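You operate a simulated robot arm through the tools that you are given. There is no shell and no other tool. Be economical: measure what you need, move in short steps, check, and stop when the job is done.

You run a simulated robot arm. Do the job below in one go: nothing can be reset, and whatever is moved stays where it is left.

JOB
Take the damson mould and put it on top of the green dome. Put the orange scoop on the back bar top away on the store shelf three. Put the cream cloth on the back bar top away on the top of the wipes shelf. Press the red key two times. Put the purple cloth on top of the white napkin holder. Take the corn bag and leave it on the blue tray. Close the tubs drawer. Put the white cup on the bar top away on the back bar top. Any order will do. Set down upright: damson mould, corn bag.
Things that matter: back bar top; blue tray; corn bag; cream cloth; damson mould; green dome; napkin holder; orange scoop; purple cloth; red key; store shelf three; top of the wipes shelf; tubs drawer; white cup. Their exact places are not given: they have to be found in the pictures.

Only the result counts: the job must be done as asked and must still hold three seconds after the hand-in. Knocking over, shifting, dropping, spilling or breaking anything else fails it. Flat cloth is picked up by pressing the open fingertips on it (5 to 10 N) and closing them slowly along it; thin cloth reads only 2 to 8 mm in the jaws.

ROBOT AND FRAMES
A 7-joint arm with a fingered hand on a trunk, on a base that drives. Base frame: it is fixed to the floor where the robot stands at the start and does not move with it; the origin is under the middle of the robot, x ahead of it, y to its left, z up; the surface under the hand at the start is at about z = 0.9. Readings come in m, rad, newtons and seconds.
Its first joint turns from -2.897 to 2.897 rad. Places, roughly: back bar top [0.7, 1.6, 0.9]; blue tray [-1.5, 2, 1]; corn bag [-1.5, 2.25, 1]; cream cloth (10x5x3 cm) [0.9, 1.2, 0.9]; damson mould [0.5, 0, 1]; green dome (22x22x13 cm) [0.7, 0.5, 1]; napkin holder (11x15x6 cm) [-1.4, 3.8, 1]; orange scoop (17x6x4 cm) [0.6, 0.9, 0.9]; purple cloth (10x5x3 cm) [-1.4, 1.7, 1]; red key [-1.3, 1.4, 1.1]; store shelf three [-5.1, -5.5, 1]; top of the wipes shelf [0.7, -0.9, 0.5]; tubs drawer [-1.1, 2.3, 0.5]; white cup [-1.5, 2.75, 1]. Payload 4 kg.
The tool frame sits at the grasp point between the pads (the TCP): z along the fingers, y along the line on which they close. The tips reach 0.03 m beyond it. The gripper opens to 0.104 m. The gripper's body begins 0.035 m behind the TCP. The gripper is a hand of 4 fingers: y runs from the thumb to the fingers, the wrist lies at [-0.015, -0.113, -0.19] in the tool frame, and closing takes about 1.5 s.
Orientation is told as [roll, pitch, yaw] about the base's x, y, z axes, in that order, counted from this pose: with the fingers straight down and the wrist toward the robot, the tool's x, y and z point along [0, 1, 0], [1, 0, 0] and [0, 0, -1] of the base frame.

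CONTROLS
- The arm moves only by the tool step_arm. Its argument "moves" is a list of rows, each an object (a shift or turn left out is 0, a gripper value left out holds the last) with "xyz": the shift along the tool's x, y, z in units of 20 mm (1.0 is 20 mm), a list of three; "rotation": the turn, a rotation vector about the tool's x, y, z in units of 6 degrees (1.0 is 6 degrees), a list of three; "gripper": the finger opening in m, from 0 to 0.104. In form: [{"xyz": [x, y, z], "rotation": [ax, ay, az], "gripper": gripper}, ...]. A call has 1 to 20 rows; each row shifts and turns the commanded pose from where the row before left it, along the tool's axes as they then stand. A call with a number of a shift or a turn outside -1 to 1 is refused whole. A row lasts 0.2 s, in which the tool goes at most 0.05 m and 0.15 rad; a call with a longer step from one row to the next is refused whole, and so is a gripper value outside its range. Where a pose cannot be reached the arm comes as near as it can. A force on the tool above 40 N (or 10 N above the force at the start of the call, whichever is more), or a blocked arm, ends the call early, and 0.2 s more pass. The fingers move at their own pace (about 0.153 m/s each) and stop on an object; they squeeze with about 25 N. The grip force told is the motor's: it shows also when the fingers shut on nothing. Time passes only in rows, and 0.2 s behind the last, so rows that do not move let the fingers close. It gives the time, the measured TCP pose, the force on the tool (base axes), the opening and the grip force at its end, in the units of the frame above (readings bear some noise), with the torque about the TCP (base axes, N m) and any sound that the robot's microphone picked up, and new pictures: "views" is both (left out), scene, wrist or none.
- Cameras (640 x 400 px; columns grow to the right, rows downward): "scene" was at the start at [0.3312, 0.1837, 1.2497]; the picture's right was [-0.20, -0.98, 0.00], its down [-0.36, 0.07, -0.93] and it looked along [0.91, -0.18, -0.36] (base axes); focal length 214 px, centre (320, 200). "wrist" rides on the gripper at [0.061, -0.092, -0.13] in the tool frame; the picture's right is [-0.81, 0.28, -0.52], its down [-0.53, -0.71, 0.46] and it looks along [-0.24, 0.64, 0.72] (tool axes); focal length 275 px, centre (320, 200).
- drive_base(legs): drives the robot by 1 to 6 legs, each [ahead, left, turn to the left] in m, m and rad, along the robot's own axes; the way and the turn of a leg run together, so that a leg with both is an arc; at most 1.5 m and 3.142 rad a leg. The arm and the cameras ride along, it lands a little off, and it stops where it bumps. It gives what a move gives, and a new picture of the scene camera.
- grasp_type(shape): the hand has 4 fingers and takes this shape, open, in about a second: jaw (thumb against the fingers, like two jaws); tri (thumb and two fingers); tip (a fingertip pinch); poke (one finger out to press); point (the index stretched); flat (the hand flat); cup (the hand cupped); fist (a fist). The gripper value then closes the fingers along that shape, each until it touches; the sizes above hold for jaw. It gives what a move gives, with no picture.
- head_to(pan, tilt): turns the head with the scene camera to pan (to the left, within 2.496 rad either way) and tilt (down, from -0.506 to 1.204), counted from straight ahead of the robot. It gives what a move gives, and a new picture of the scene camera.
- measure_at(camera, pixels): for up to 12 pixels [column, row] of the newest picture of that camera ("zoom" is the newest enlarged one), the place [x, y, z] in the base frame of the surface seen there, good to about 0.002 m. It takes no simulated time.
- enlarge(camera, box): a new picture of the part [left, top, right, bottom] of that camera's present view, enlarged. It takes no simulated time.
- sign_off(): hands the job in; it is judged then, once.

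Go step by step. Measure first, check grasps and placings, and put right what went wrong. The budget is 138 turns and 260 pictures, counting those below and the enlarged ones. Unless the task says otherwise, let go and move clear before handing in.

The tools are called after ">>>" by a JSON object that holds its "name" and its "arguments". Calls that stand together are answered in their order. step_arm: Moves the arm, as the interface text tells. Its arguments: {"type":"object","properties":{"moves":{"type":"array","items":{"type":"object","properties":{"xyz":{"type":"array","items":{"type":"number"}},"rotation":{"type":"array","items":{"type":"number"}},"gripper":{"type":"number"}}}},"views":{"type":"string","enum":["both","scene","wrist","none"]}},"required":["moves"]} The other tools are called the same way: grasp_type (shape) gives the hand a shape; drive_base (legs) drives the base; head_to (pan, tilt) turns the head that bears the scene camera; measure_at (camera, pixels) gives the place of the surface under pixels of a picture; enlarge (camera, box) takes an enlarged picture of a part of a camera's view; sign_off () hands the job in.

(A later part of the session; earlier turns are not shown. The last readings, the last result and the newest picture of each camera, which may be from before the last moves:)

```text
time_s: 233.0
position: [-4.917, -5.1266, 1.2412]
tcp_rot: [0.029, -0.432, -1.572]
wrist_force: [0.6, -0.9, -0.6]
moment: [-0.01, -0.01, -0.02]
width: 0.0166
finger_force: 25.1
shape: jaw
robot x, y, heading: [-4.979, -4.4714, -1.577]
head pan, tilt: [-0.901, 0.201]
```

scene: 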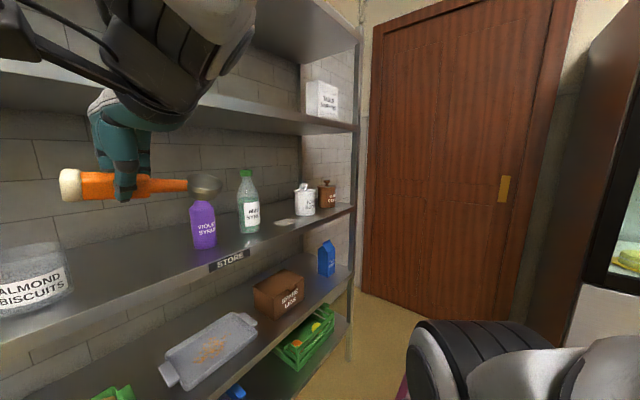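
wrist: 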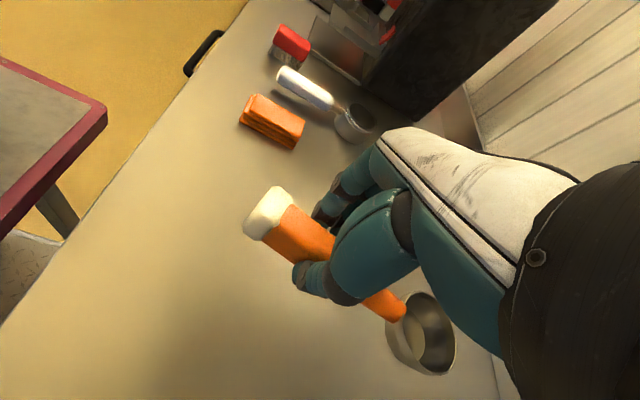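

The head is free again. Advance to y -5.325 and down to z≈1.12 with the tilt at 25°.

>>> {"name": "step_arm", "arguments": {"moves": [{"rotation": [0, -0.28, 0], "xyz": [-0.7, 0, 0]}, {"xyz": [0, 0.547, 0.803]}, {"xyz": [0, 0.547, 0.803]}, {"xyz": [0, 0.547, 0.803]}, {"xyz": [0, 0.547, 0.803]}, {"xyz": [0, 0.547, 0.803]}, {"xyz": [0, 0.547, 0.803]}, {"xyz": [0, 0.547, 0.803]}, {"xyz": [0, 0.547, 0.803]}, {"xyz": [0, 0.547, 0.803]}, {"xyz": [0, 0.547, 0.803]}, {"xyz": [0, 0.547, 0.803]}, {"xyz": [0, 0.547, 0.803]}, {"xyz": [0, 0, 0]}], "views": "none"}}

>>> {"name": "head_to", "arguments": {"pan": -0.1, "tilt": 0.4}}

>>> {"name": "enlarge", "arguments": {"camera": "scene", "box": [270, 120, 510, 270]}}

```text
time_s: 236.0
position: [-4.9383, -5.3269, 1.1177]
tcp_rot: [-0.034, -0.437, -1.569]
wrist_force: [0.3, 0.5, -0.1]
moment: [0.01, -0.02, -0.01]
width: 0.0162
finger_force: 25.6
shape: jaw
robot x, y, heading: [-4.9844, -4.469, -1.571]
head pan, tilt: [-0.901, 0.201]
```

```text
time_s: 237.1
position: [-4.9364, -5.3262, 1.1181]
tcp_rot: [-0.032, -0.438, -1.571]
wrist_force: [0.2, 0.5, -0.7]
moment: [0.01, -0.01, 0.02]
width: 0.0164
finger_force: 24.7
shape: jaw
robot x, y, heading: [-4.9776, -4.4671, -1.571]
head pan, tilt: [-0.099, 0.4]
```

scene: 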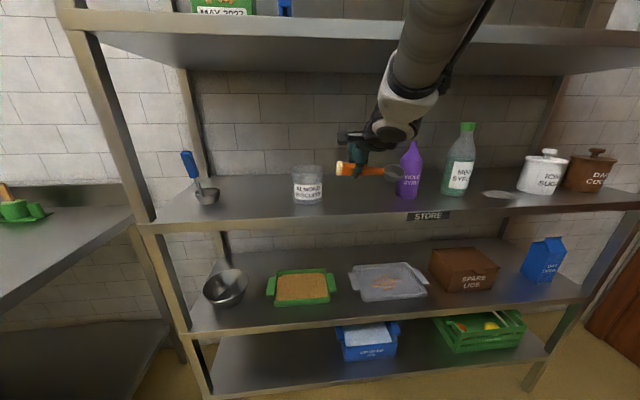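

```text
2.67 times, centred on (390, 195) of scene
```

zoom: 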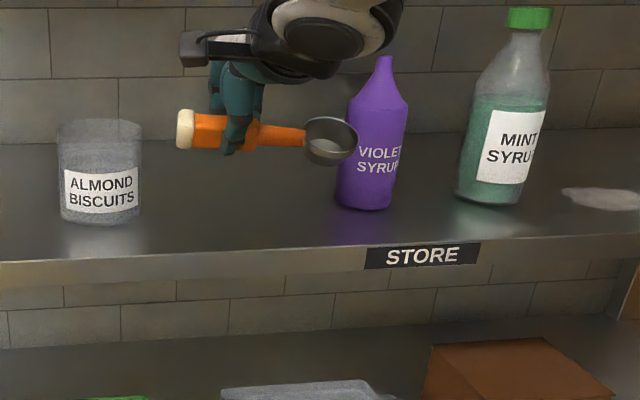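

>>> {"name": "measure_at", "arguments": {"camera": "zoom", "pixels": [[180, 130], [195, 145], [345, 150], [330, 163], [355, 140], [305, 140], [350, 180], [130, 190], [230, 155], [230, 240]]}}

```text
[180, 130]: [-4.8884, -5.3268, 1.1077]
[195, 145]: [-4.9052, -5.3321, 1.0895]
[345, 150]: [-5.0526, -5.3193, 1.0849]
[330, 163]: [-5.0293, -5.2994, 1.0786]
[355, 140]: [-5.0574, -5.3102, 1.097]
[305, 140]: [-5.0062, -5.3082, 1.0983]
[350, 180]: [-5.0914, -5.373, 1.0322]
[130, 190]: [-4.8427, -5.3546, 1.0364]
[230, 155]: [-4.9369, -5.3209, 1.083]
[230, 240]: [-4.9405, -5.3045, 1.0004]
```

Clearances are about 2.5 cm each side; the bowl bottom is ~7.5 cm above the shelf. Lower in small steps until contact.

>>> {"name": "step_arm", "arguments": {"moves": [{"rotation": [0, 0.3, 0], "xyz": [0.2, 0, 0]}, {"xyz": [0, -0.338, 0.725]}, {"xyz": [0, -0.338, 0.725]}, {"xyz": [0, -0.338, 0.725]}, {"xyz": [0, -0.169, 0.362]}, {"xyz": [0, 0, 0]}], "views": "none"}}

>>> {"name": "step_arm", "arguments": {"moves": [{"xyz": [0, -0.085, 0.18]}, {"xyz": [0, -0.085, 0.18]}, {"xyz": [0, 0, 0]}], "views": "scene"}}

>>> {"name": "enlarge", "arguments": {"camera": "scene", "box": [270, 120, 510, 270]}}

```text
time_s: 238.5
position: [-4.9342, -5.3269, 1.0613]
tcp_rot: [-0.002, -0.439, -1.571]
wrist_force: [0.7, -0.5, 0.7]
moment: [-0.01, -0.04, 0.01]
width: 0.0166
finger_force: 25.1
shape: jaw
robot x, y, heading: [-4.9802, -4.4661, -1.569]
head pan, tilt: [-0.099, 0.4]
```

```text
time_s: 239.3
position: [-4.9339, -5.3268, 1.0533]
tcp_rot: [-0.002, -0.439, -1.57]
wrist_force: [0.7, 0.1, -1.2]
moment: [0.0, 0.01, 0.0]
width: 0.0166
finger_force: 25.2
shape: jaw
robot x, y, heading: [-4.9796, -4.4686, -1.569]
head pan, tilt: [-0.099, 0.4]
```

scene: 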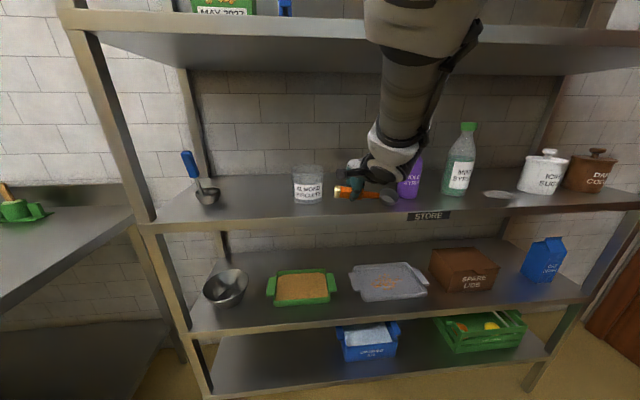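

```text
2.67 times, centred on (390, 195) of scene
```

zoom: 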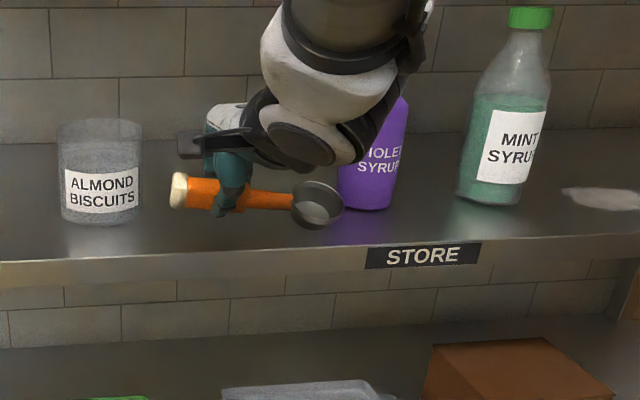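

Keep lowering in 4 mm steps.

>>> {"name": "step_arm", "arguments": {"moves": [{"xyz": [0, -0.085, 0.18]}, {"xyz": [0, 0, 0]}], "views": "none"}}

>>> {"name": "step_arm", "arguments": {"moves": [{"xyz": [0, -0.085, 0.18]}, {"xyz": [0, 0, 0]}], "views": "none"}}

>>> {"name": "step_arm", "arguments": {"moves": [{"xyz": [0, -0.06, 0.13]}, {"xyz": [0, 0, 0]}], "views": "none"}}

```text
time_s: 239.9
position: [-4.932, -5.3261, 1.0498]
tcp_rot: [-0.002, -0.437, -1.572]
wrist_force: [0.1, 0.1, 0.1]
moment: [0.01, -0.03, -0.01]
width: 0.0165
finger_force: 24.8
shape: jaw
robot x, y, heading: [-4.9829, -4.467, -1.567]
head pan, tilt: [-0.099, 0.4]
```

```text
time_s: 240.5
position: [-4.9334, -5.3262, 1.0439]
tcp_rot: [-0.001, -0.438, -1.57]
wrist_force: [-0.2, -1.1, -0.6]
moment: [0.05, 0.02, -0.02]
width: 0.0166
finger_force: 25.2
shape: jaw
robot x, y, heading: [-4.9804, -4.4687, -1.574]
head pan, tilt: [-0.099, 0.4]
```

```text
time_s: 241.1
position: [-4.9318, -5.3267, 1.0431]
tcp_rot: [-0.003, -0.437, -1.571]
wrist_force: [0.0, 0.0, 0.8]
moment: [-0.02, 0.11, 0.02]
width: 0.0165
finger_force: 25.0
shape: jaw
robot x, y, heading: [-4.9823, -4.4687, -1.569]
head pan, tilt: [-0.099, 0.4]
```

Contact is starting (moment 0.11). Press 2 mm more, release and withdraw up.

>>> {"name": "step_arm", "arguments": {"moves": [{"xyz": [0, -0.05, 0.1]}, {"gripper": 0.03}, {"gripper": 0.05}, {"gripper": 0.06}, {"xyz": [0, 0, 0]}, {"xyz": [0, 0, -0.5]}, {"xyz": [0, 0, -1]}, {"xyz": [0, 0, -1]}, {"xyz": [0, 0, -1]}, {"xyz": [0, 0, -1]}, {"xyz": [0, 0, 0]}], "views": "both"}}

>>> {"name": "enlarge", "arguments": {"camera": "scene", "box": [270, 120, 510, 270]}}

```text
time_s: 243.5
position: [-4.9325, -5.2892, 1.1232]
tcp_rot: [-0.003, -0.438, -1.57]
wrist_force: [-0.1, 0.1, -0.7]
moment: [-0.02, 0.0, 0.0]
width: 0.0597
finger_force: 0.2
shape: jaw
robot x, y, heading: [-4.9807, -4.4705, -1.57]
head pan, tilt: [-0.099, 0.4]
```

scene: 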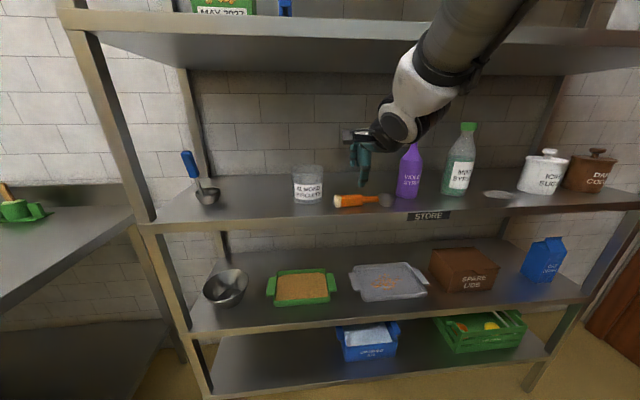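
wrist: 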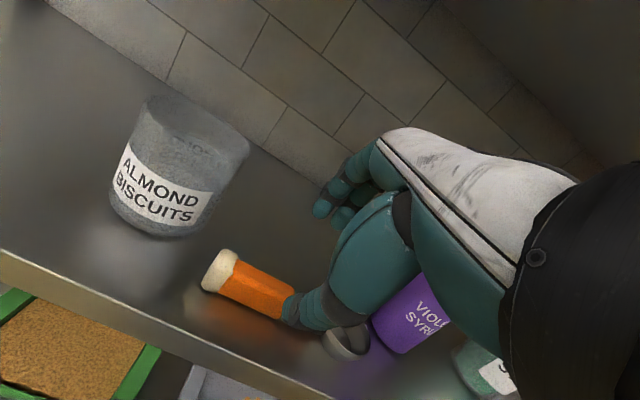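

```text
2.67 times, centred on (390, 195) of scene
```

zoom: 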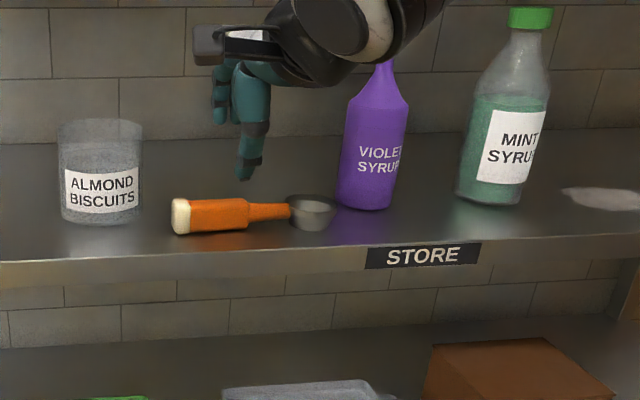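

The scoop is on shelf three, nothing disturbed. Back the base off and straighten the hand.

>>> {"name": "drive_base", "arguments": {"legs": [[-0.42, 0, 0]]}}

>>> {"name": "step_arm", "arguments": {"moves": [{"rotation": [0.84, 0, 0]}, {"rotation": [0.84, 0, 0]}, {"rotation": [0.84, 0, 0]}, {"rotation": [0.84, 0, 0]}, {"rotation": [0.84, 0, 0]}, {"xyz": [-0.8, 0, -1]}, {"xyz": [-0.8, 0, -1]}, {"xyz": [-0.8, 0, -1]}, {"xyz": [-0.8, 0, -1]}, {"xyz": [-0.8, 0, -1]}, {"xyz": [-0.8, 0, -1]}, {"xyz": [0, 0, 0]}], "views": "none"}}

>>> {"name": "drive_base", "arguments": {"legs": [[0, 1.5, 0], [0, 1.5, 0], [0, 1.5, 0]]}}

```text
time_s: 246.1
position: [-4.9406, -4.8739, 1.1229]
tcp_rot: [-0.002, -0.438, -1.582]
wrist_force: [0.2, -0.9, 0.3]
moment: [0.0, 0.0, -0.01]
width: 0.0596
finger_force: 0.0
shape: jaw
robot x, y, heading: [-4.9779, -4.0504, -1.578]
head pan, tilt: [-0.099, 0.4]
```

scene: 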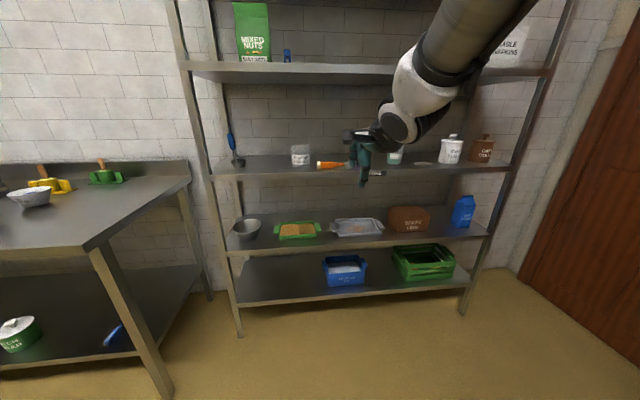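

```text
time_s: 248.7
position: [-5.0368, -4.8755, 1.2444]
tcp_rot: [-0.002, 0.002, -1.582]
wrist_force: [-0.3, 0.2, 0.0]
moment: [0.01, -0.02, -0.05]
width: 0.0599
finger_force: 0.1
shape: jaw
robot x, y, heading: [-4.9772, -4.0537, -1.584]
head pan, tilt: [-0.099, 0.4]
```

```text
time_s: 270.2
position: [-0.5347, -4.8876, 1.2441]
tcp_rot: [-0.001, 0.003, -1.585]
wrist_force: [-0.1, -0.1, 0.7]
moment: [-0.01, 0.02, 0.02]
width: 0.0598
finger_force: 0.1
shape: jaw
robot x, y, heading: [-0.4751, -4.0666, -1.581]
head pan, tilt: [-0.099, 0.4]
```

scene: 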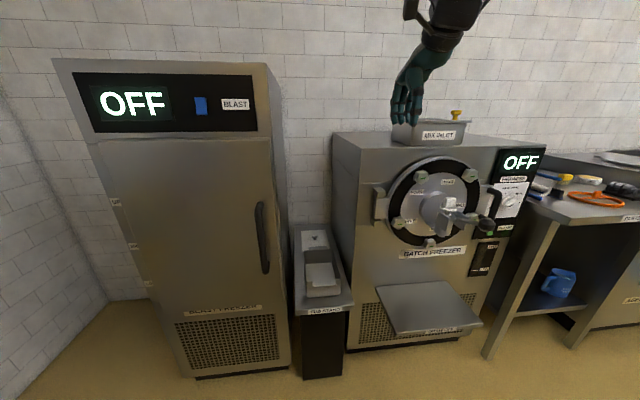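

Drive back up the aisle rear-first, then look before turning to the bar.

>>> {"name": "step_arm", "arguments": {"moves": [{"xyz": [0, -0.5, -1]}, {"xyz": [0, -0.5, -1]}, {"xyz": [0, -0.5, -1]}, {"xyz": [0, -0.5, -1]}, {"xyz": [0, 0, 0]}], "views": "none"}}

>>> {"name": "drive_base", "arguments": {"legs": [[-1.5, 0, 0.01], [-1.5, 0, 0], [-1.5, 0, 0], [-1.1, 0.1, 0]]}}

>>> {"name": "head_to", "arguments": {"pan": -1.3, "tilt": 0.4}}

```text
time_s: 271.4
position: [-0.5323, -4.8481, 1.3245]
tcp_rot: [-0.004, 0.003, -1.584]
wrist_force: [-0.2, -0.5, 0.0]
moment: [-0.04, 0.01, 0.02]
width: 0.0596
finger_force: 0.0
shape: jaw
robot x, y, heading: [-0.4752, -4.0716, -1.59]
head pan, tilt: [-0.099, 0.4]
```

```text
time_s: 298.1
position: [-0.3934, 0.7495, 1.3247]
tcp_rot: [-0.001, 0.001, -1.612]
wrist_force: [0.0, -0.6, 0.7]
moment: [0.02, -0.03, -0.01]
width: 0.0594
finger_force: 0.1
shape: jaw
robot x, y, heading: [-0.3183, 1.529, -1.611]
head pan, tilt: [-0.099, 0.4]
```

scene: 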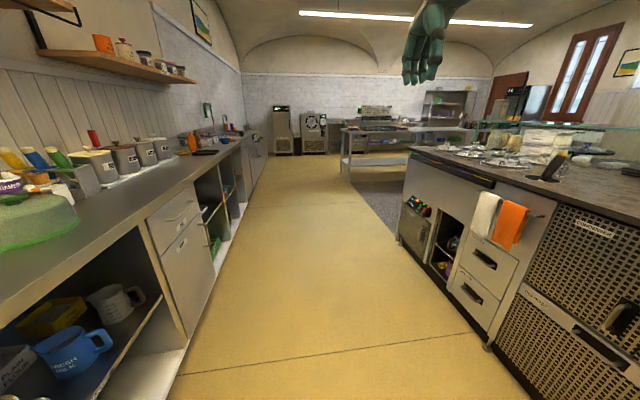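

```text
time_s: 299.5
position: [-0.3943, 0.7493, 1.3242]
tcp_rot: [-0.002, 0.001, -1.611]
wrist_force: [0.0, 0.8, 0.0]
moment: [0.02, 0.01, 0.03]
width: 0.0599
finger_force: 0.0
shape: jaw
robot x, y, heading: [-0.3168, 1.5265, -1.613]
head pan, tilt: [-1.3, 0.4]
```

scene: 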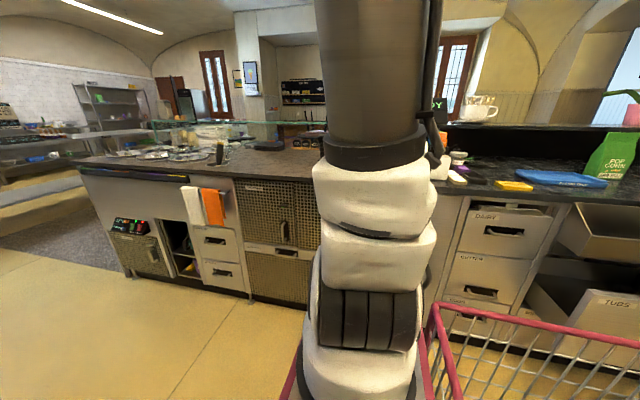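

The bar is clear at hand height. Turn right to face it.

>>> {"name": "drive_base", "arguments": {"legs": [[0, 0, -1.53]]}}

>>> {"name": "head_to", "arguments": {"pan": -0.1, "tilt": 0.5}}

>>> {"name": "head_to", "arguments": {"pan": 0.5, "tilt": 0.6}}

```text
time_s: 303.6
position: [-1.1, 1.5646, 1.3239]
tcp_rot: [-0.003, 0.001, -3.129]
wrist_force: [-0.3, 1.2, -0.7]
moment: [-0.01, -0.01, 0.0]
width: 0.0595
finger_force: 0.0
shape: jaw
robot x, y, heading: [-0.3176, 1.532, -3.131]
head pan, tilt: [-1.3, 0.4]
```

scene: 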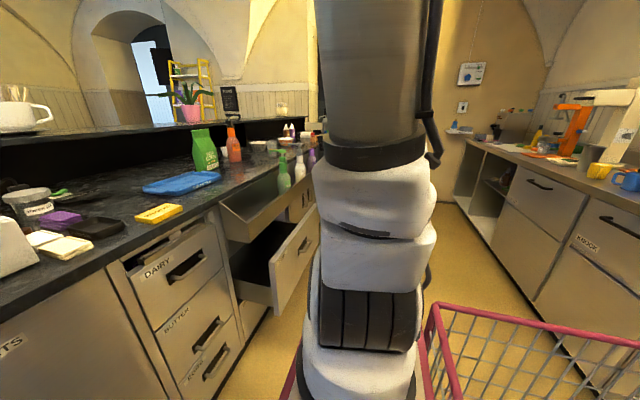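

```text
time_s: 305.0
position: [-1.1003, 1.5633, 1.3251]
tcp_rot: [-0.002, 0.001, -3.13]
wrist_force: [0.4, 0.6, 0.0]
moment: [0.02, 0.02, 0.0]
width: 0.0599
finger_force: 0.0
shape: jaw
robot x, y, heading: [-0.3163, 1.5266, -3.125]
head pan, tilt: [-0.099, 0.499]
```

scene: 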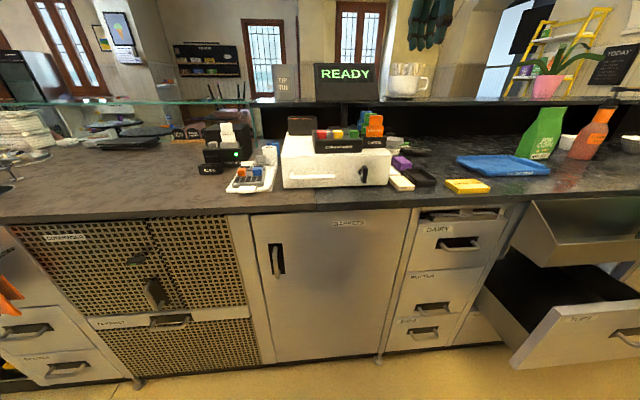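

```text
time_s: 306.0
position: [-1.0999, 1.564, 1.3239]
tcp_rot: [-0.001, 0.003, -3.13]
wrist_force: [0.0, -0.4, -0.3]
moment: [0.02, -0.03, 0.01]
width: 0.0597
finger_force: 0.0
shape: jaw
robot x, y, heading: [-0.3127, 1.5296, -3.126]
head pan, tilt: [0.499, 0.6]
```

scene: 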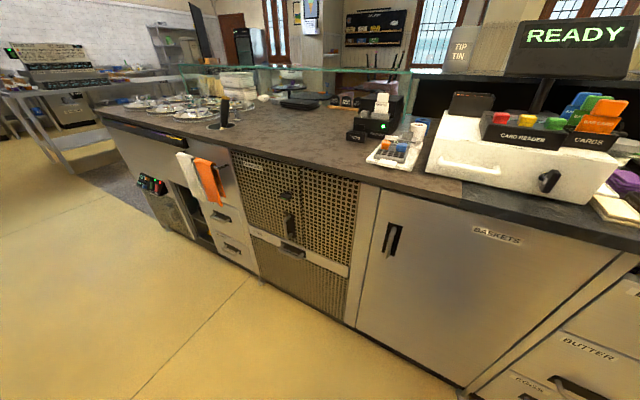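

The red key seems to be on the cash-box keypad near (320,133) of the previous view; the purple cloth lies beside it, and the TUBS drawer is open at right. Zoom and measure.

>>> {"name": "head_to", "arguments": {"pan": 0.0, "tilt": 0.5}}

>>> {"name": "enlarge", "arguments": {"camera": "scene", "box": [200, 90, 520, 210]}}

```text
time_s: 307.0
position: [-1.0999, 1.5643, 1.3243]
tcp_rot: [-0.003, 0.001, -3.128]
wrist_force: [-0.3, -0.3, -0.2]
moment: [-0.01, 0.0, -0.03]
width: 0.0596
finger_force: 0.1
shape: jaw
robot x, y, heading: [-0.318, 1.5293, -3.127]
head pan, tilt: [0.0, 0.499]
```

scene: 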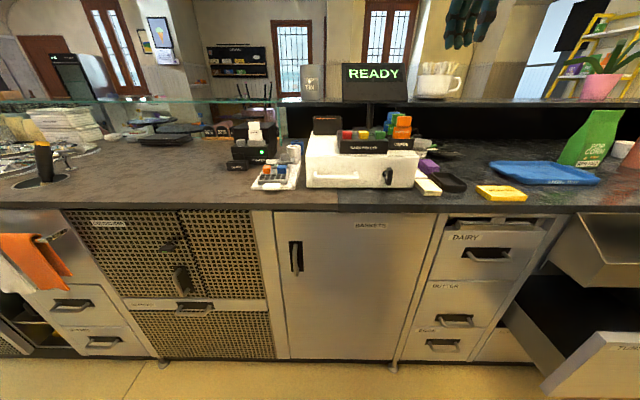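

```text
2.00 times, centred on (360, 150) of scene
```

zoom: 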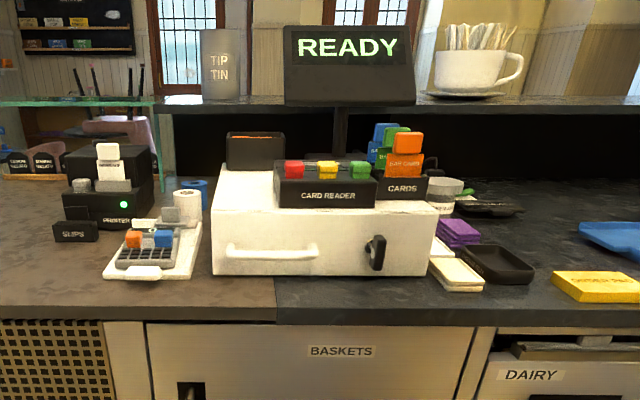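

The card reader on the white box has red, yellow and green keys; the purple cloth is at (459,233) of the zoom. Measure all.

>>> {"name": "measure_at", "arguments": {"camera": "zoom", "pixels": [[293, 164], [287, 166], [299, 166], [293, 172], [293, 161], [327, 165], [320, 185], [459, 228], [445, 240], [480, 240], [410, 140], [330, 240]]}}

>>> {"name": "measure_at", "arguments": {"camera": "scene", "pixels": [[600, 350], [640, 345], [590, 160], [570, 165], [540, 170], [500, 192], [545, 230], [600, 280], [450, 185], [330, 205]]}}

>>> {"name": "enlarge", "arguments": {"camera": "scene", "box": [330, 115, 420, 165]}}

```text
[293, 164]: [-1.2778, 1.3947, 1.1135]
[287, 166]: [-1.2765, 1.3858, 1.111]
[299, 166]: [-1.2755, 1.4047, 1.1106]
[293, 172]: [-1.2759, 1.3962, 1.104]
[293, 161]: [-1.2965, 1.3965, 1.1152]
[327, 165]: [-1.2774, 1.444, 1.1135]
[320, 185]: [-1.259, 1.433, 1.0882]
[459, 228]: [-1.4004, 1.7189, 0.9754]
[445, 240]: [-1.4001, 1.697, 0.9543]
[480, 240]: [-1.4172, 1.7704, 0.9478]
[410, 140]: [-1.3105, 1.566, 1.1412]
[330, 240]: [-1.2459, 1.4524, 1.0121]
```

```text
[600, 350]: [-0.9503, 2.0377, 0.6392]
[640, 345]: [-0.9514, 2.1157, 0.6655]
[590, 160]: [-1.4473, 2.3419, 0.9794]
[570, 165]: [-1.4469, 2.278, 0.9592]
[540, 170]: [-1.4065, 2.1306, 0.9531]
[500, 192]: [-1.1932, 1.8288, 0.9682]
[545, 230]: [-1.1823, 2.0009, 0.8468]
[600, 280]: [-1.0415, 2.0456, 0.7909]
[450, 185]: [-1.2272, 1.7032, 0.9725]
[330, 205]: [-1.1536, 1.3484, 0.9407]
```

```text
7.11 times, centred on (375, 140) of scene
```

zoom: 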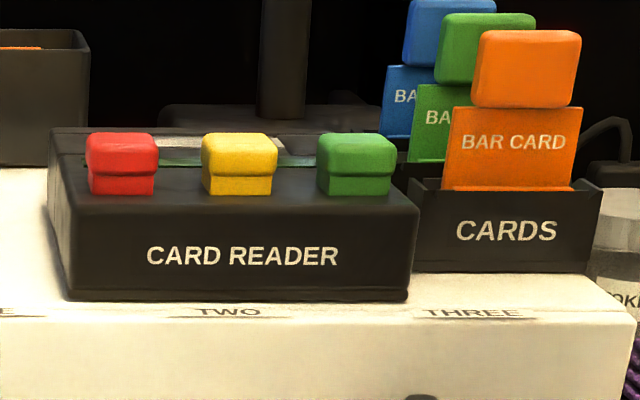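

Red key: centre (-1.287, 1.395), top z 1.115. Move closer and change the hand to the poke shape.

>>> {"name": "drive_base", "arguments": {"legs": [[0.2, 0, -0.012]]}}

>>> {"name": "grasp_type", "arguments": {"shape": "poke"}}

>>> {"name": "step_arm", "arguments": {"moves": [{"xyz": [-1, 0, 0]}, {"xyz": [-1, 0, 0]}, {"xyz": [-1, 0, 0]}, {"xyz": [-1, 0, 0]}, {"xyz": [-1, 0, 0]}, {"xyz": [-1, 0, 0]}, {"xyz": [-1, 0, 0]}, {"xyz": [-1, 0, 0]}, {"xyz": [0, 0, 0]}], "views": "both"}}

```text
time_s: 308.6
position: [-1.2999, 1.578, 1.3252]
tcp_rot: [-0.002, 0.0, 3.135]
wrist_force: [0.3, 0.3, 0.5]
moment: [-0.02, -0.03, 0.0]
width: 0.0601
finger_force: 0.0
shape: jaw
robot x, y, heading: [-0.5161, 1.5277, 3.135]
head pan, tilt: [0.0, 0.499]
```

scene: 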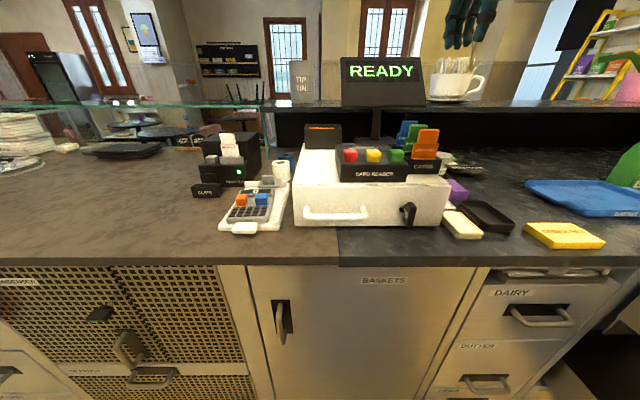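

```text
time_s: 309.5
position: [-1.2995, 1.5768, 1.3242]
tcp_rot: [-0.001, 0.001, 3.135]
wrist_force: [0.0, -0.6, 0.0]
moment: [0.01, -0.01, 0.03]
width: 0.0001
finger_force: 0.1
shape: poke
robot x, y, heading: [-0.5198, 1.527, 3.135]
head pan, tilt: [0.0, 0.499]
```

```text
time_s: 311.5
position: [-1.2988, 1.7365, 1.3258]
tcp_rot: [0.0, 0.002, 3.137]
wrist_force: [-0.4, -0.3, -0.5]
moment: [0.0, 0.0, -0.03]
width: 0.0003
finger_force: 0.1
shape: poke
robot x, y, heading: [-0.5205, 1.5266, 3.136]
head pan, tilt: [0.0, 0.499]
```

scene: 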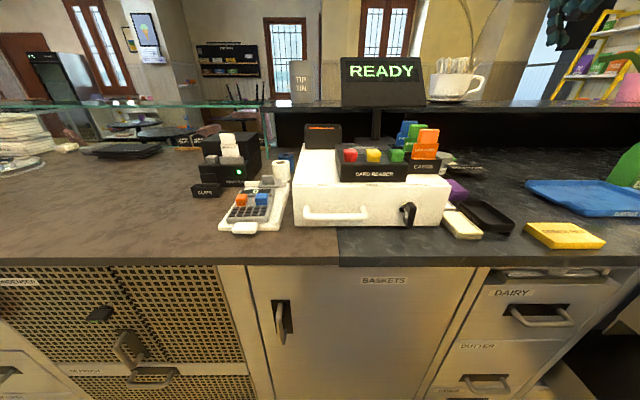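
wrist: 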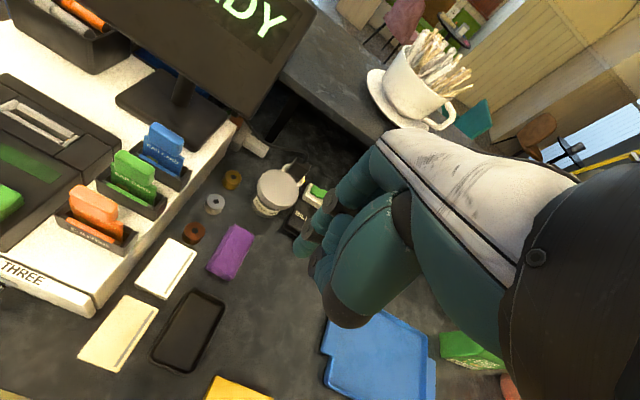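

I went the wrong way (tool x now points along -y). Move back over the key.

>>> {"name": "step_arm", "arguments": {"moves": [{"xyz": [1, 0, 0]}, {"xyz": [1, 0, 0]}, {"xyz": [1, 0, 0]}, {"xyz": [1, 0, 0]}, {"xyz": [1, 0, 0]}, {"xyz": [1, 0, 0]}, {"xyz": [1, 0, 0]}, {"xyz": [1, 0, 0]}, {"xyz": [1, 0, 0]}, {"xyz": [1, 0, 0]}, {"xyz": [1, 0, 0]}, {"xyz": [1, 0, 0]}, {"xyz": [1, 0, 0]}, {"xyz": [1, 0, 0]}, {"xyz": [1, 0, 0]}, {"xyz": [1, 0, 0]}, {"xyz": [1, 0, 0]}, {"xyz": [0, 0, 0]}], "views": "none"}}

>>> {"name": "head_to", "arguments": {"pan": -0.05, "tilt": 0.2}}

>>> {"name": "enlarge", "arguments": {"camera": "scene", "box": [310, 70, 450, 230]}}

```text
time_s: 315.3
position: [-1.2993, 1.3969, 1.3246]
tcp_rot: [-0.003, 0.001, 3.136]
wrist_force: [0.9, -0.8, -0.4]
moment: [0.02, 0.03, 0.0]
width: 0.0
finger_force: 0.0
shape: poke
robot x, y, heading: [-0.5164, 1.53, 3.132]
head pan, tilt: [0.0, 0.499]
```

```text
time_s: 316.1
position: [-1.3005, 1.3969, 1.3251]
tcp_rot: [-0.002, 0.001, 3.136]
wrist_force: [-0.5, 1.5, 0.2]
moment: [0.0, 0.02, 0.03]
width: 0.0001
finger_force: 0.0
shape: poke
robot x, y, heading: [-0.518, 1.528, 3.14]
head pan, tilt: [-0.051, 0.201]
```

scene: 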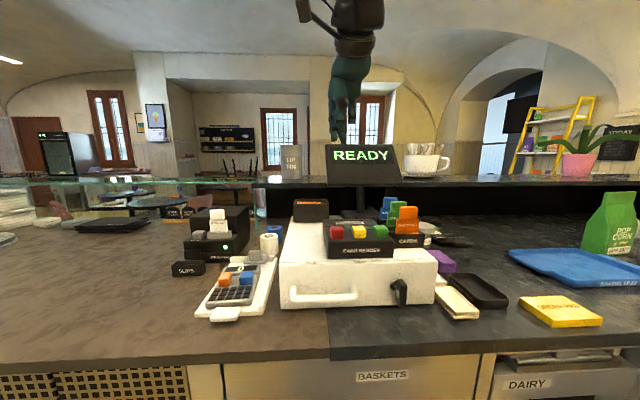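

```text
2.50 times, centred on (380, 150) of scene
```

zoom: 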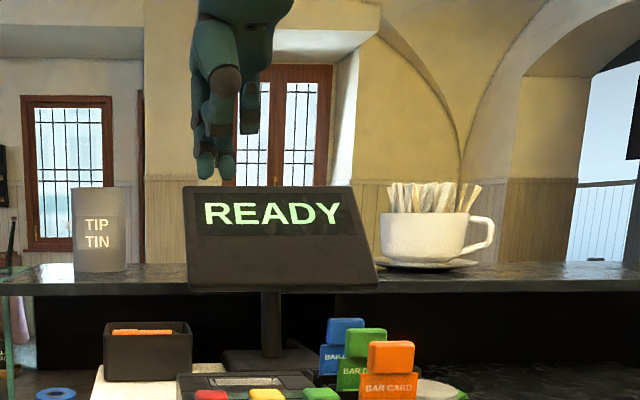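

Zoom on the fingers to find which tip sticks out.

>>> {"name": "enlarge", "arguments": {"camera": "scene", "box": [310, 50, 400, 150]}}

>>> {"name": "measure_at", "arguments": {"camera": "zoom", "pixels": [[140, 340], [145, 355], [180, 350], [180, 358], [150, 320], [200, 250], [250, 220], [165, 345]]}}

```text
4.00 times, centred on (355, 100) of scene
```

zoom: 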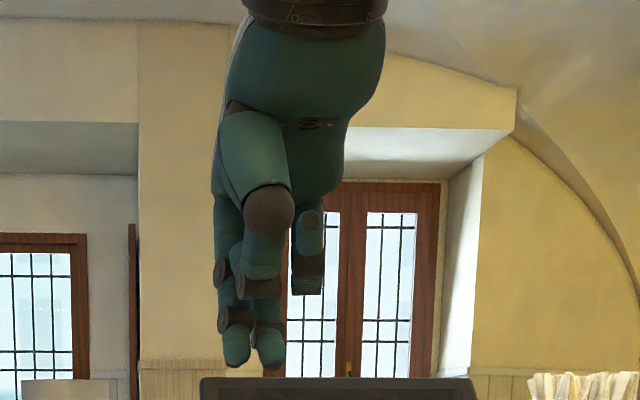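

```text
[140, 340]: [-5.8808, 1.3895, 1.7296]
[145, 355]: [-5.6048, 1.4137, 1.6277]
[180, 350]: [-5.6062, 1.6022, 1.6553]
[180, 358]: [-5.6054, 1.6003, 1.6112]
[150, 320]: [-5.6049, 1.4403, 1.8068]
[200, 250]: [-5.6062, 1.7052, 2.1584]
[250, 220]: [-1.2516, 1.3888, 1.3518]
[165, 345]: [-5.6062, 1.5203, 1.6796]
```

>>> {"name": "measure_at", "arguments": {"camera": "zoom", "pixels": [[237, 358], [268, 362], [235, 320], [262, 325], [262, 285], [307, 275], [265, 210], [225, 270]]}}

>>> {"name": "step_arm", "arguments": {"moves": [{"xyz": [0, 0, 0]}], "views": "wrist"}}

```text
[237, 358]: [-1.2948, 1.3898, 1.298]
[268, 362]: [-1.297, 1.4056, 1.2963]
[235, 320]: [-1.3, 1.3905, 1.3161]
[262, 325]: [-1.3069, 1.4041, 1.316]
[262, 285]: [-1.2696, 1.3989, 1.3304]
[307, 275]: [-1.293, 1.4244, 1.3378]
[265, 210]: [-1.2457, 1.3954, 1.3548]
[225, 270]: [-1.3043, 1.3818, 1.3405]
```

```text
time_s: 316.5
position: [-1.3001, 1.3978, 1.3248]
tcp_rot: [-0.001, 0.001, 3.134]
wrist_force: [-0.6, 0.2, -0.3]
moment: [-0.01, 0.01, -0.01]
width: 0.0003
finger_force: 0.2
shape: poke
robot x, y, heading: [-0.5164, 1.5271, 3.136]
head pan, tilt: [-0.051, 0.201]
```

wrist: 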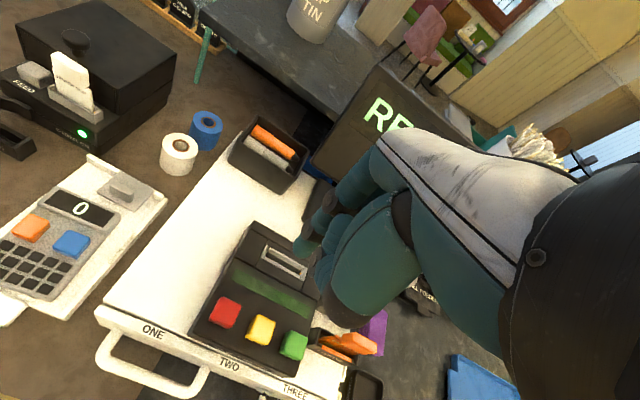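

The poking tip sits about 29 mm below the TCP, centred at its x/y. Align over the key (y 1.392) and lower to just above it.

>>> {"name": "step_arm", "arguments": {"moves": [{"xyz": [0.25, -0.6, 0]}, {"xyz": [0, 0, 1]}, {"xyz": [0, 0, 1]}, {"xyz": [0, 0, 1]}, {"xyz": [0, 0, 1]}, {"xyz": [0, 0, 1]}, {"xyz": [0, 0, 1]}, {"xyz": [0, 0, 1]}, {"xyz": [0, 0, 0.9]}, {"xyz": [0, 0, 0]}], "views": "both"}}

>>> {"name": "enlarge", "arguments": {"camera": "scene", "box": [290, 140, 450, 280]}}

```text
time_s: 318.7
position: [-1.2886, 1.3921, 1.1663]
tcp_rot: [-0.002, 0.001, 3.136]
wrist_force: [-0.4, -0.5, 0.4]
moment: [-0.03, 0.01, 0.03]
width: 0.0003
finger_force: 0.0
shape: poke
robot x, y, heading: [-0.5183, 1.5278, 3.14]
head pan, tilt: [-0.051, 0.201]
```

scene: 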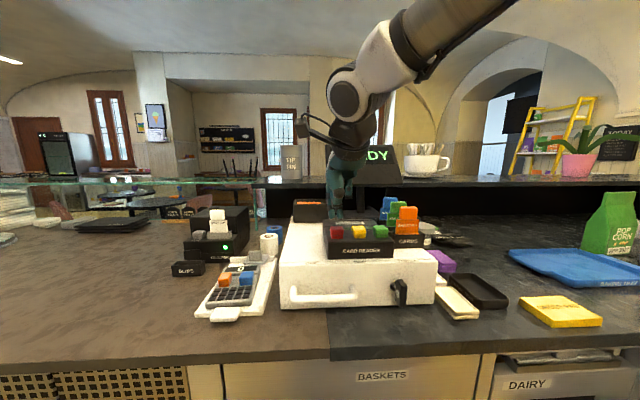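
wrist: 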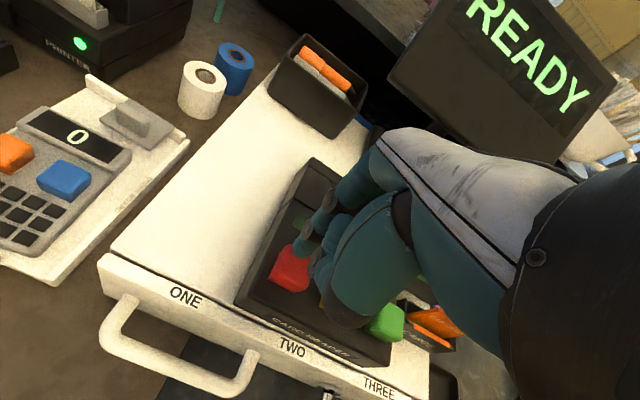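

```text
2.86 times, centred on (370, 210) of scene
```

zoom: 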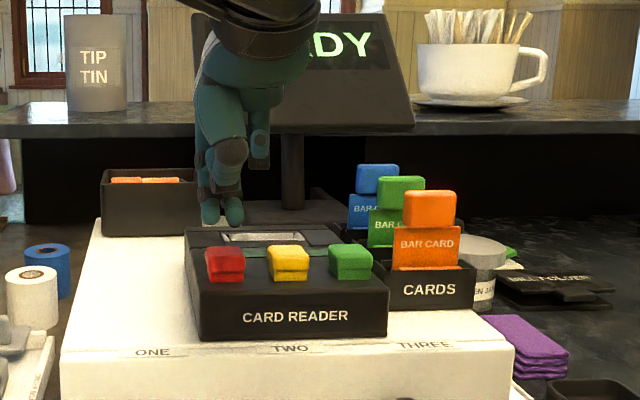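

>>> {"name": "measure_at", "arguments": {"camera": "zoom", "pixels": [[209, 218], [233, 218], [225, 252], [225, 246], [225, 270], [212, 252], [240, 252], [225, 200]]}}

```text
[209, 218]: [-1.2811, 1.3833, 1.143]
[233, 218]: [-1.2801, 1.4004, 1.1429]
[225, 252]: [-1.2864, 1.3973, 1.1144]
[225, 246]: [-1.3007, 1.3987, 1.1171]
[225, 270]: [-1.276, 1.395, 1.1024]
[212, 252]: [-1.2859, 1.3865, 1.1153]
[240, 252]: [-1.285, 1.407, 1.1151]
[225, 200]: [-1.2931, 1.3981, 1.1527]
```

The tip is centred 2.3 cm above the key. Descend 2 cm, then in 1.5 mm steps watching force and sound.

>>> {"name": "step_arm", "arguments": {"moves": [{"xyz": [-0.2, 0, 0.5]}, {"xyz": [0, 0, 0.4]}, {"xyz": [0, 0, 0.08]}, {"xyz": [0, 0, 0]}], "views": "none"}}

>>> {"name": "step_arm", "arguments": {"moves": [{"xyz": [0, 0, 0.1]}, {"xyz": [0, 0, 0.1]}, {"xyz": [0, 0, 0]}], "views": "none"}}

>>> {"name": "step_arm", "arguments": {"moves": [{"xyz": [0, 0, 0.1]}, {"xyz": [0, 0, 0.1]}, {"xyz": [0, 0, 0]}], "views": "scene"}}

```text
time_s: 319.7
position: [-1.288, 1.3971, 1.1469]
tcp_rot: [-0.002, 0.001, 3.137]
wrist_force: [-0.8, -0.3, 0.8]
moment: [0.0, 0.0, 0.02]
width: 0.0
finger_force: 0.1
shape: poke
robot x, y, heading: [-0.5193, 1.5328, 3.14]
head pan, tilt: [-0.051, 0.201]
```

```text
time_s: 320.5
position: [-1.2876, 1.3969, 1.1417]
tcp_rot: [-0.003, 0.002, 3.137]
wrist_force: [-0.5, -0.2, 1.4]
moment: [0.03, 0.01, -0.01]
width: 0.0
finger_force: 0.0
shape: poke
robot x, y, heading: [-0.5144, 1.5274, 3.134]
head pan, tilt: [-0.051, 0.201]
heard: click
```

```text
time_s: 321.3
position: [-1.2883, 1.3962, 1.1386]
tcp_rot: [-0.003, 0.001, 3.137]
wrist_force: [-2.8, 0.6, 9.8]
moment: [0.1, 0.03, 0.01]
width: 0.0
finger_force: 0.1
shape: poke
robot x, y, heading: [-0.5168, 1.5311, 3.137]
head pan, tilt: [-0.051, 0.201]
```

scene: 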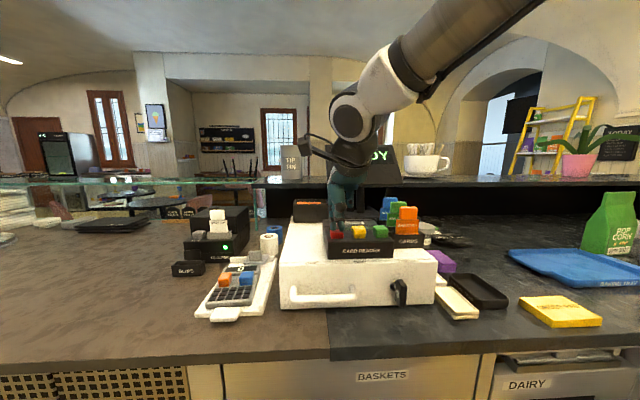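

A click was heard: one press, now bottomed at 10 N. Lift clear 16 mm and press again once.

>>> {"name": "step_arm", "arguments": {"moves": [{"xyz": [0, 0, -0.4]}, {"xyz": [0, 0, -0.4]}, {"xyz": [0, 0, 0]}, {"xyz": [0, 0, 0]}], "views": "none"}}

>>> {"name": "step_arm", "arguments": {"moves": [{"xyz": [0, 0, 0.4]}, {"xyz": [0, 0, 0.15]}, {"xyz": [0, 0, 0.1]}, {"xyz": [0, 0, 0.1]}, {"xyz": [0, 0, 0]}], "views": "none"}}

```text
time_s: 322.3
position: [-1.2899, 1.3953, 1.1538]
tcp_rot: [-0.001, 0.001, 3.136]
wrist_force: [0.6, 0.1, -0.2]
moment: [0.0, -0.01, -0.02]
width: 0.0
finger_force: 0.0
shape: poke
robot x, y, heading: [-0.5166, 1.5252, 3.136]
head pan, tilt: [-0.051, 0.201]
```

```text
time_s: 323.5
position: [-1.2876, 1.3967, 1.1397]
tcp_rot: [-0.002, 0.002, 3.136]
wrist_force: [-0.7, 0.2, 4.6]
moment: [0.06, 0.04, 0.03]
width: 0.0002
finger_force: 0.1
shape: poke
robot x, y, heading: [-0.5169, 1.5265, 3.138]
head pan, tilt: [-0.051, 0.201]
heard: click
```

Second click. Lift away and return the hand to the jaw shape.

>>> {"name": "step_arm", "arguments": {"moves": [{"xyz": [0, 0, -0.5]}, {"xyz": [0, 0, -1]}, {"xyz": [0, 0, -1]}, {"xyz": [0, 0, -1]}, {"xyz": [0, 0, -1]}, {"xyz": [0, 0, -1]}, {"xyz": [0, 0, -1]}, {"xyz": [0, 0, -1]}, {"xyz": [0, 0, -1]}, {"xyz": [0, 0, 0]}], "views": "none"}}

>>> {"name": "grasp_type", "arguments": {"shape": "jaw"}}

>>> {"name": "head_to", "arguments": {"pan": -0.3, "tilt": 0.5}}

>>> {"name": "enlarge", "arguments": {"camera": "scene", "box": [200, 90, 440, 240]}}

```text
time_s: 325.7
position: [-1.2891, 1.3978, 1.3118]
tcp_rot: [0.0, 0.002, 3.137]
wrist_force: [-0.6, -1.6, 0.7]
moment: [0.02, -0.01, -0.04]
width: 0.0
finger_force: 0.1
shape: poke
robot x, y, heading: [-0.5175, 1.5316, 3.136]
head pan, tilt: [-0.051, 0.201]
```

```text
time_s: 326.6
position: [-1.2884, 1.3967, 1.31]
tcp_rot: [0.0, 0.003, 3.137]
wrist_force: [0.0, 0.4, -0.6]
moment: [0.03, -0.01, -0.01]
width: 0.104
finger_force: 0.1
shape: jaw
robot x, y, heading: [-0.517, 1.5271, 3.135]
head pan, tilt: [-0.051, 0.201]
```

```text
time_s: 327.4
position: [-1.2888, 1.3963, 1.31]
tcp_rot: [-0.002, 0.002, 3.136]
wrist_force: [-0.5, -0.5, 0.4]
moment: [0.01, 0.03, -0.01]
width: 0.1037
finger_force: 0.1
shape: jaw
robot x, y, heading: [-0.5196, 1.5349, 3.138]
head pan, tilt: [-0.3, 0.499]
```

scene: 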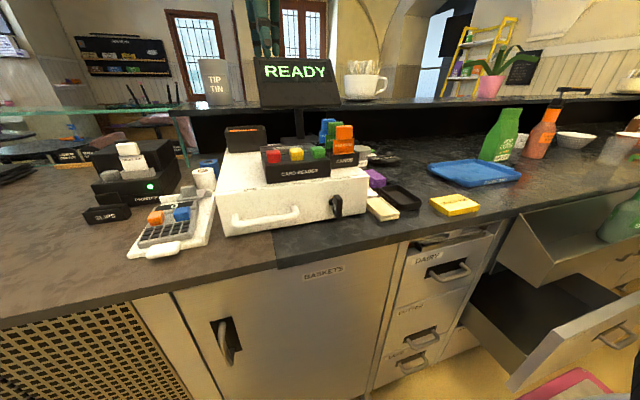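

```text
2.67 times, centred on (320, 165) of scene
```

zoom: 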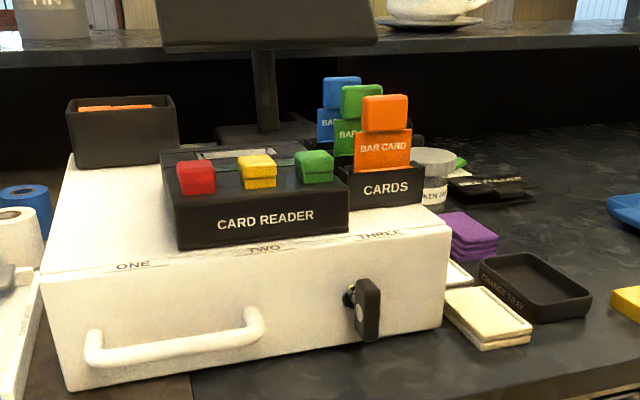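

Display still shows READY; two clicks were registered. Next the TUBS drawer, since it blocks the way. Back off and strafe to face it.

>>> {"name": "drive_base", "arguments": {"legs": [[-0.3, 0, 0], [0, -0.75, 0]]}}

>>> {"name": "head_to", "arguments": {"pan": 0.0, "tilt": 0.7}}

```text
time_s: 333.1
position: [-0.9846, 2.1576, 1.3101]
tcp_rot: [-0.001, 0.001, 3.124]
wrist_force: [-0.3, -0.2, -0.6]
moment: [0.03, 0.01, -0.01]
width: 0.1038
finger_force: 0.1
shape: jaw
robot x, y, heading: [-0.2098, 2.2771, 3.125]
head pan, tilt: [-0.3, 0.499]
```

scene: 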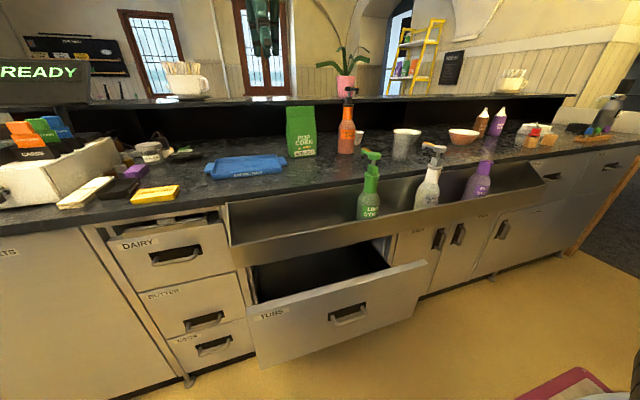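

```text
time_s: 333.9
position: [-0.985, 2.1575, 1.3104]
tcp_rot: [-0.003, 0.001, 3.122]
wrist_force: [0.7, 1.4, 0.1]
moment: [0.02, 0.02, -0.01]
width: 0.1037
finger_force: 0.0
shape: jaw
robot x, y, heading: [-0.214, 2.2784, 3.124]
head pan, tilt: [0.0, 0.7]
```

scene: 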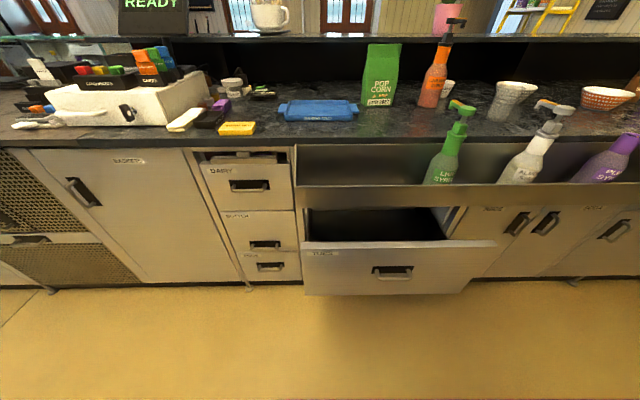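

Measure the drawer front, the speed rail with bottles above it, and the tray and bag.

>>> {"name": "measure_at", "arguments": {"camera": "scene", "pixels": [[400, 245], [310, 245], [490, 243], [400, 260], [395, 272], [400, 285], [400, 195], [400, 205], [340, 195], [445, 190], [350, 110], [380, 100]]}}

>>> {"name": "enlarge", "arguments": {"camera": "scene", "box": [270, 20, 530, 200]}}

```text
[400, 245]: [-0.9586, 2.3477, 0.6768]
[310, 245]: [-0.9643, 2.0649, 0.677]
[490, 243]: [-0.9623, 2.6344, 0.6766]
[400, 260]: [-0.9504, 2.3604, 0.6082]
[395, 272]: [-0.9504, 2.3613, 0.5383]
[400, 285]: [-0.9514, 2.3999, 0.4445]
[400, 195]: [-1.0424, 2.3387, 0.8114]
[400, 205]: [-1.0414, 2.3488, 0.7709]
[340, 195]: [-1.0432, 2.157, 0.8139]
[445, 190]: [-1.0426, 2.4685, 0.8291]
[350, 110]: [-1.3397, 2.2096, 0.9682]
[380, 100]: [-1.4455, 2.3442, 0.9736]
```

```text
2.22 times, centred on (400, 110) of scene
```

zoom: 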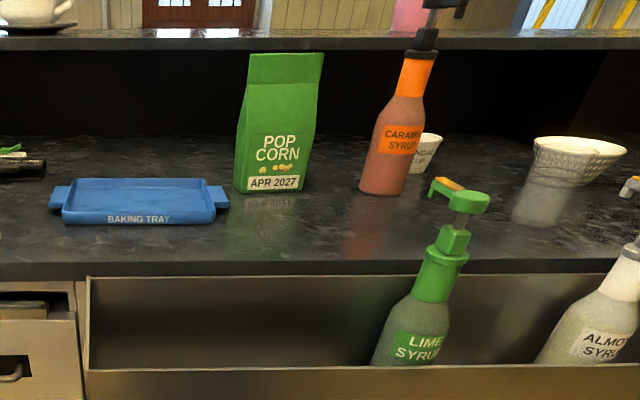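

The drawer front is at x -0.95, z 0.42–0.68; the bottle rail overhangs to x -1.04 above z 0.76. A stretched finger would help push under it. Try the point shape and look at it.

>>> {"name": "grasp_type", "arguments": {"shape": "point"}}

>>> {"name": "head_to", "arguments": {"pan": 0.0, "tilt": 0.0}}

>>> {"name": "step_arm", "arguments": {"moves": [{"xyz": [0, 0, 0]}], "views": "wrist"}}

```text
time_s: 334.8
position: [-0.9854, 2.1579, 1.3112]
tcp_rot: [-0.002, 0.002, 3.124]
wrist_force: [0.5, 0.4, 1.1]
moment: [0.0, -0.02, -0.04]
width: 0.0959
finger_force: 0.0
shape: point
robot x, y, heading: [-0.2113, 2.2811, 3.125]
head pan, tilt: [0.0, 0.7]
```

```text
time_s: 335.9
position: [-0.9852, 2.1563, 1.31]
tcp_rot: [0.0, 0.003, 3.125]
wrist_force: [-0.7, -0.5, 0.1]
moment: [-0.03, 0.0, -0.05]
width: 0.0962
finger_force: 0.0
shape: point
robot x, y, heading: [-0.2096, 2.2788, 3.126]
head pan, tilt: [0.0, 0.0]
```

scene: 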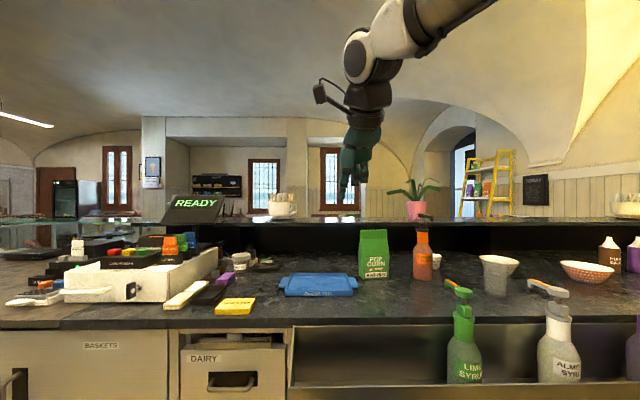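

```text
time_s: 336.2
position: [-0.9856, 2.1566, 1.3097]
tcp_rot: [-0.001, 0.002, 3.124]
wrist_force: [-0.2, 0.4, 0.5]
moment: [-0.01, 0.0, 0.02]
width: 0.0962
finger_force: 0.1
shape: point
robot x, y, heading: [-0.2165, 2.2793, 3.122]
head pan, tilt: [0.0, 0.0]
```

wrist: 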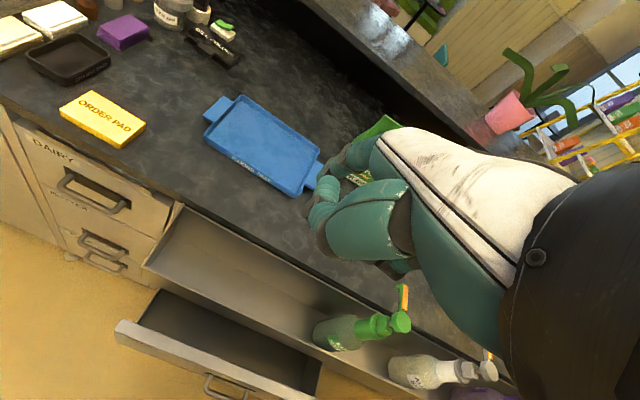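

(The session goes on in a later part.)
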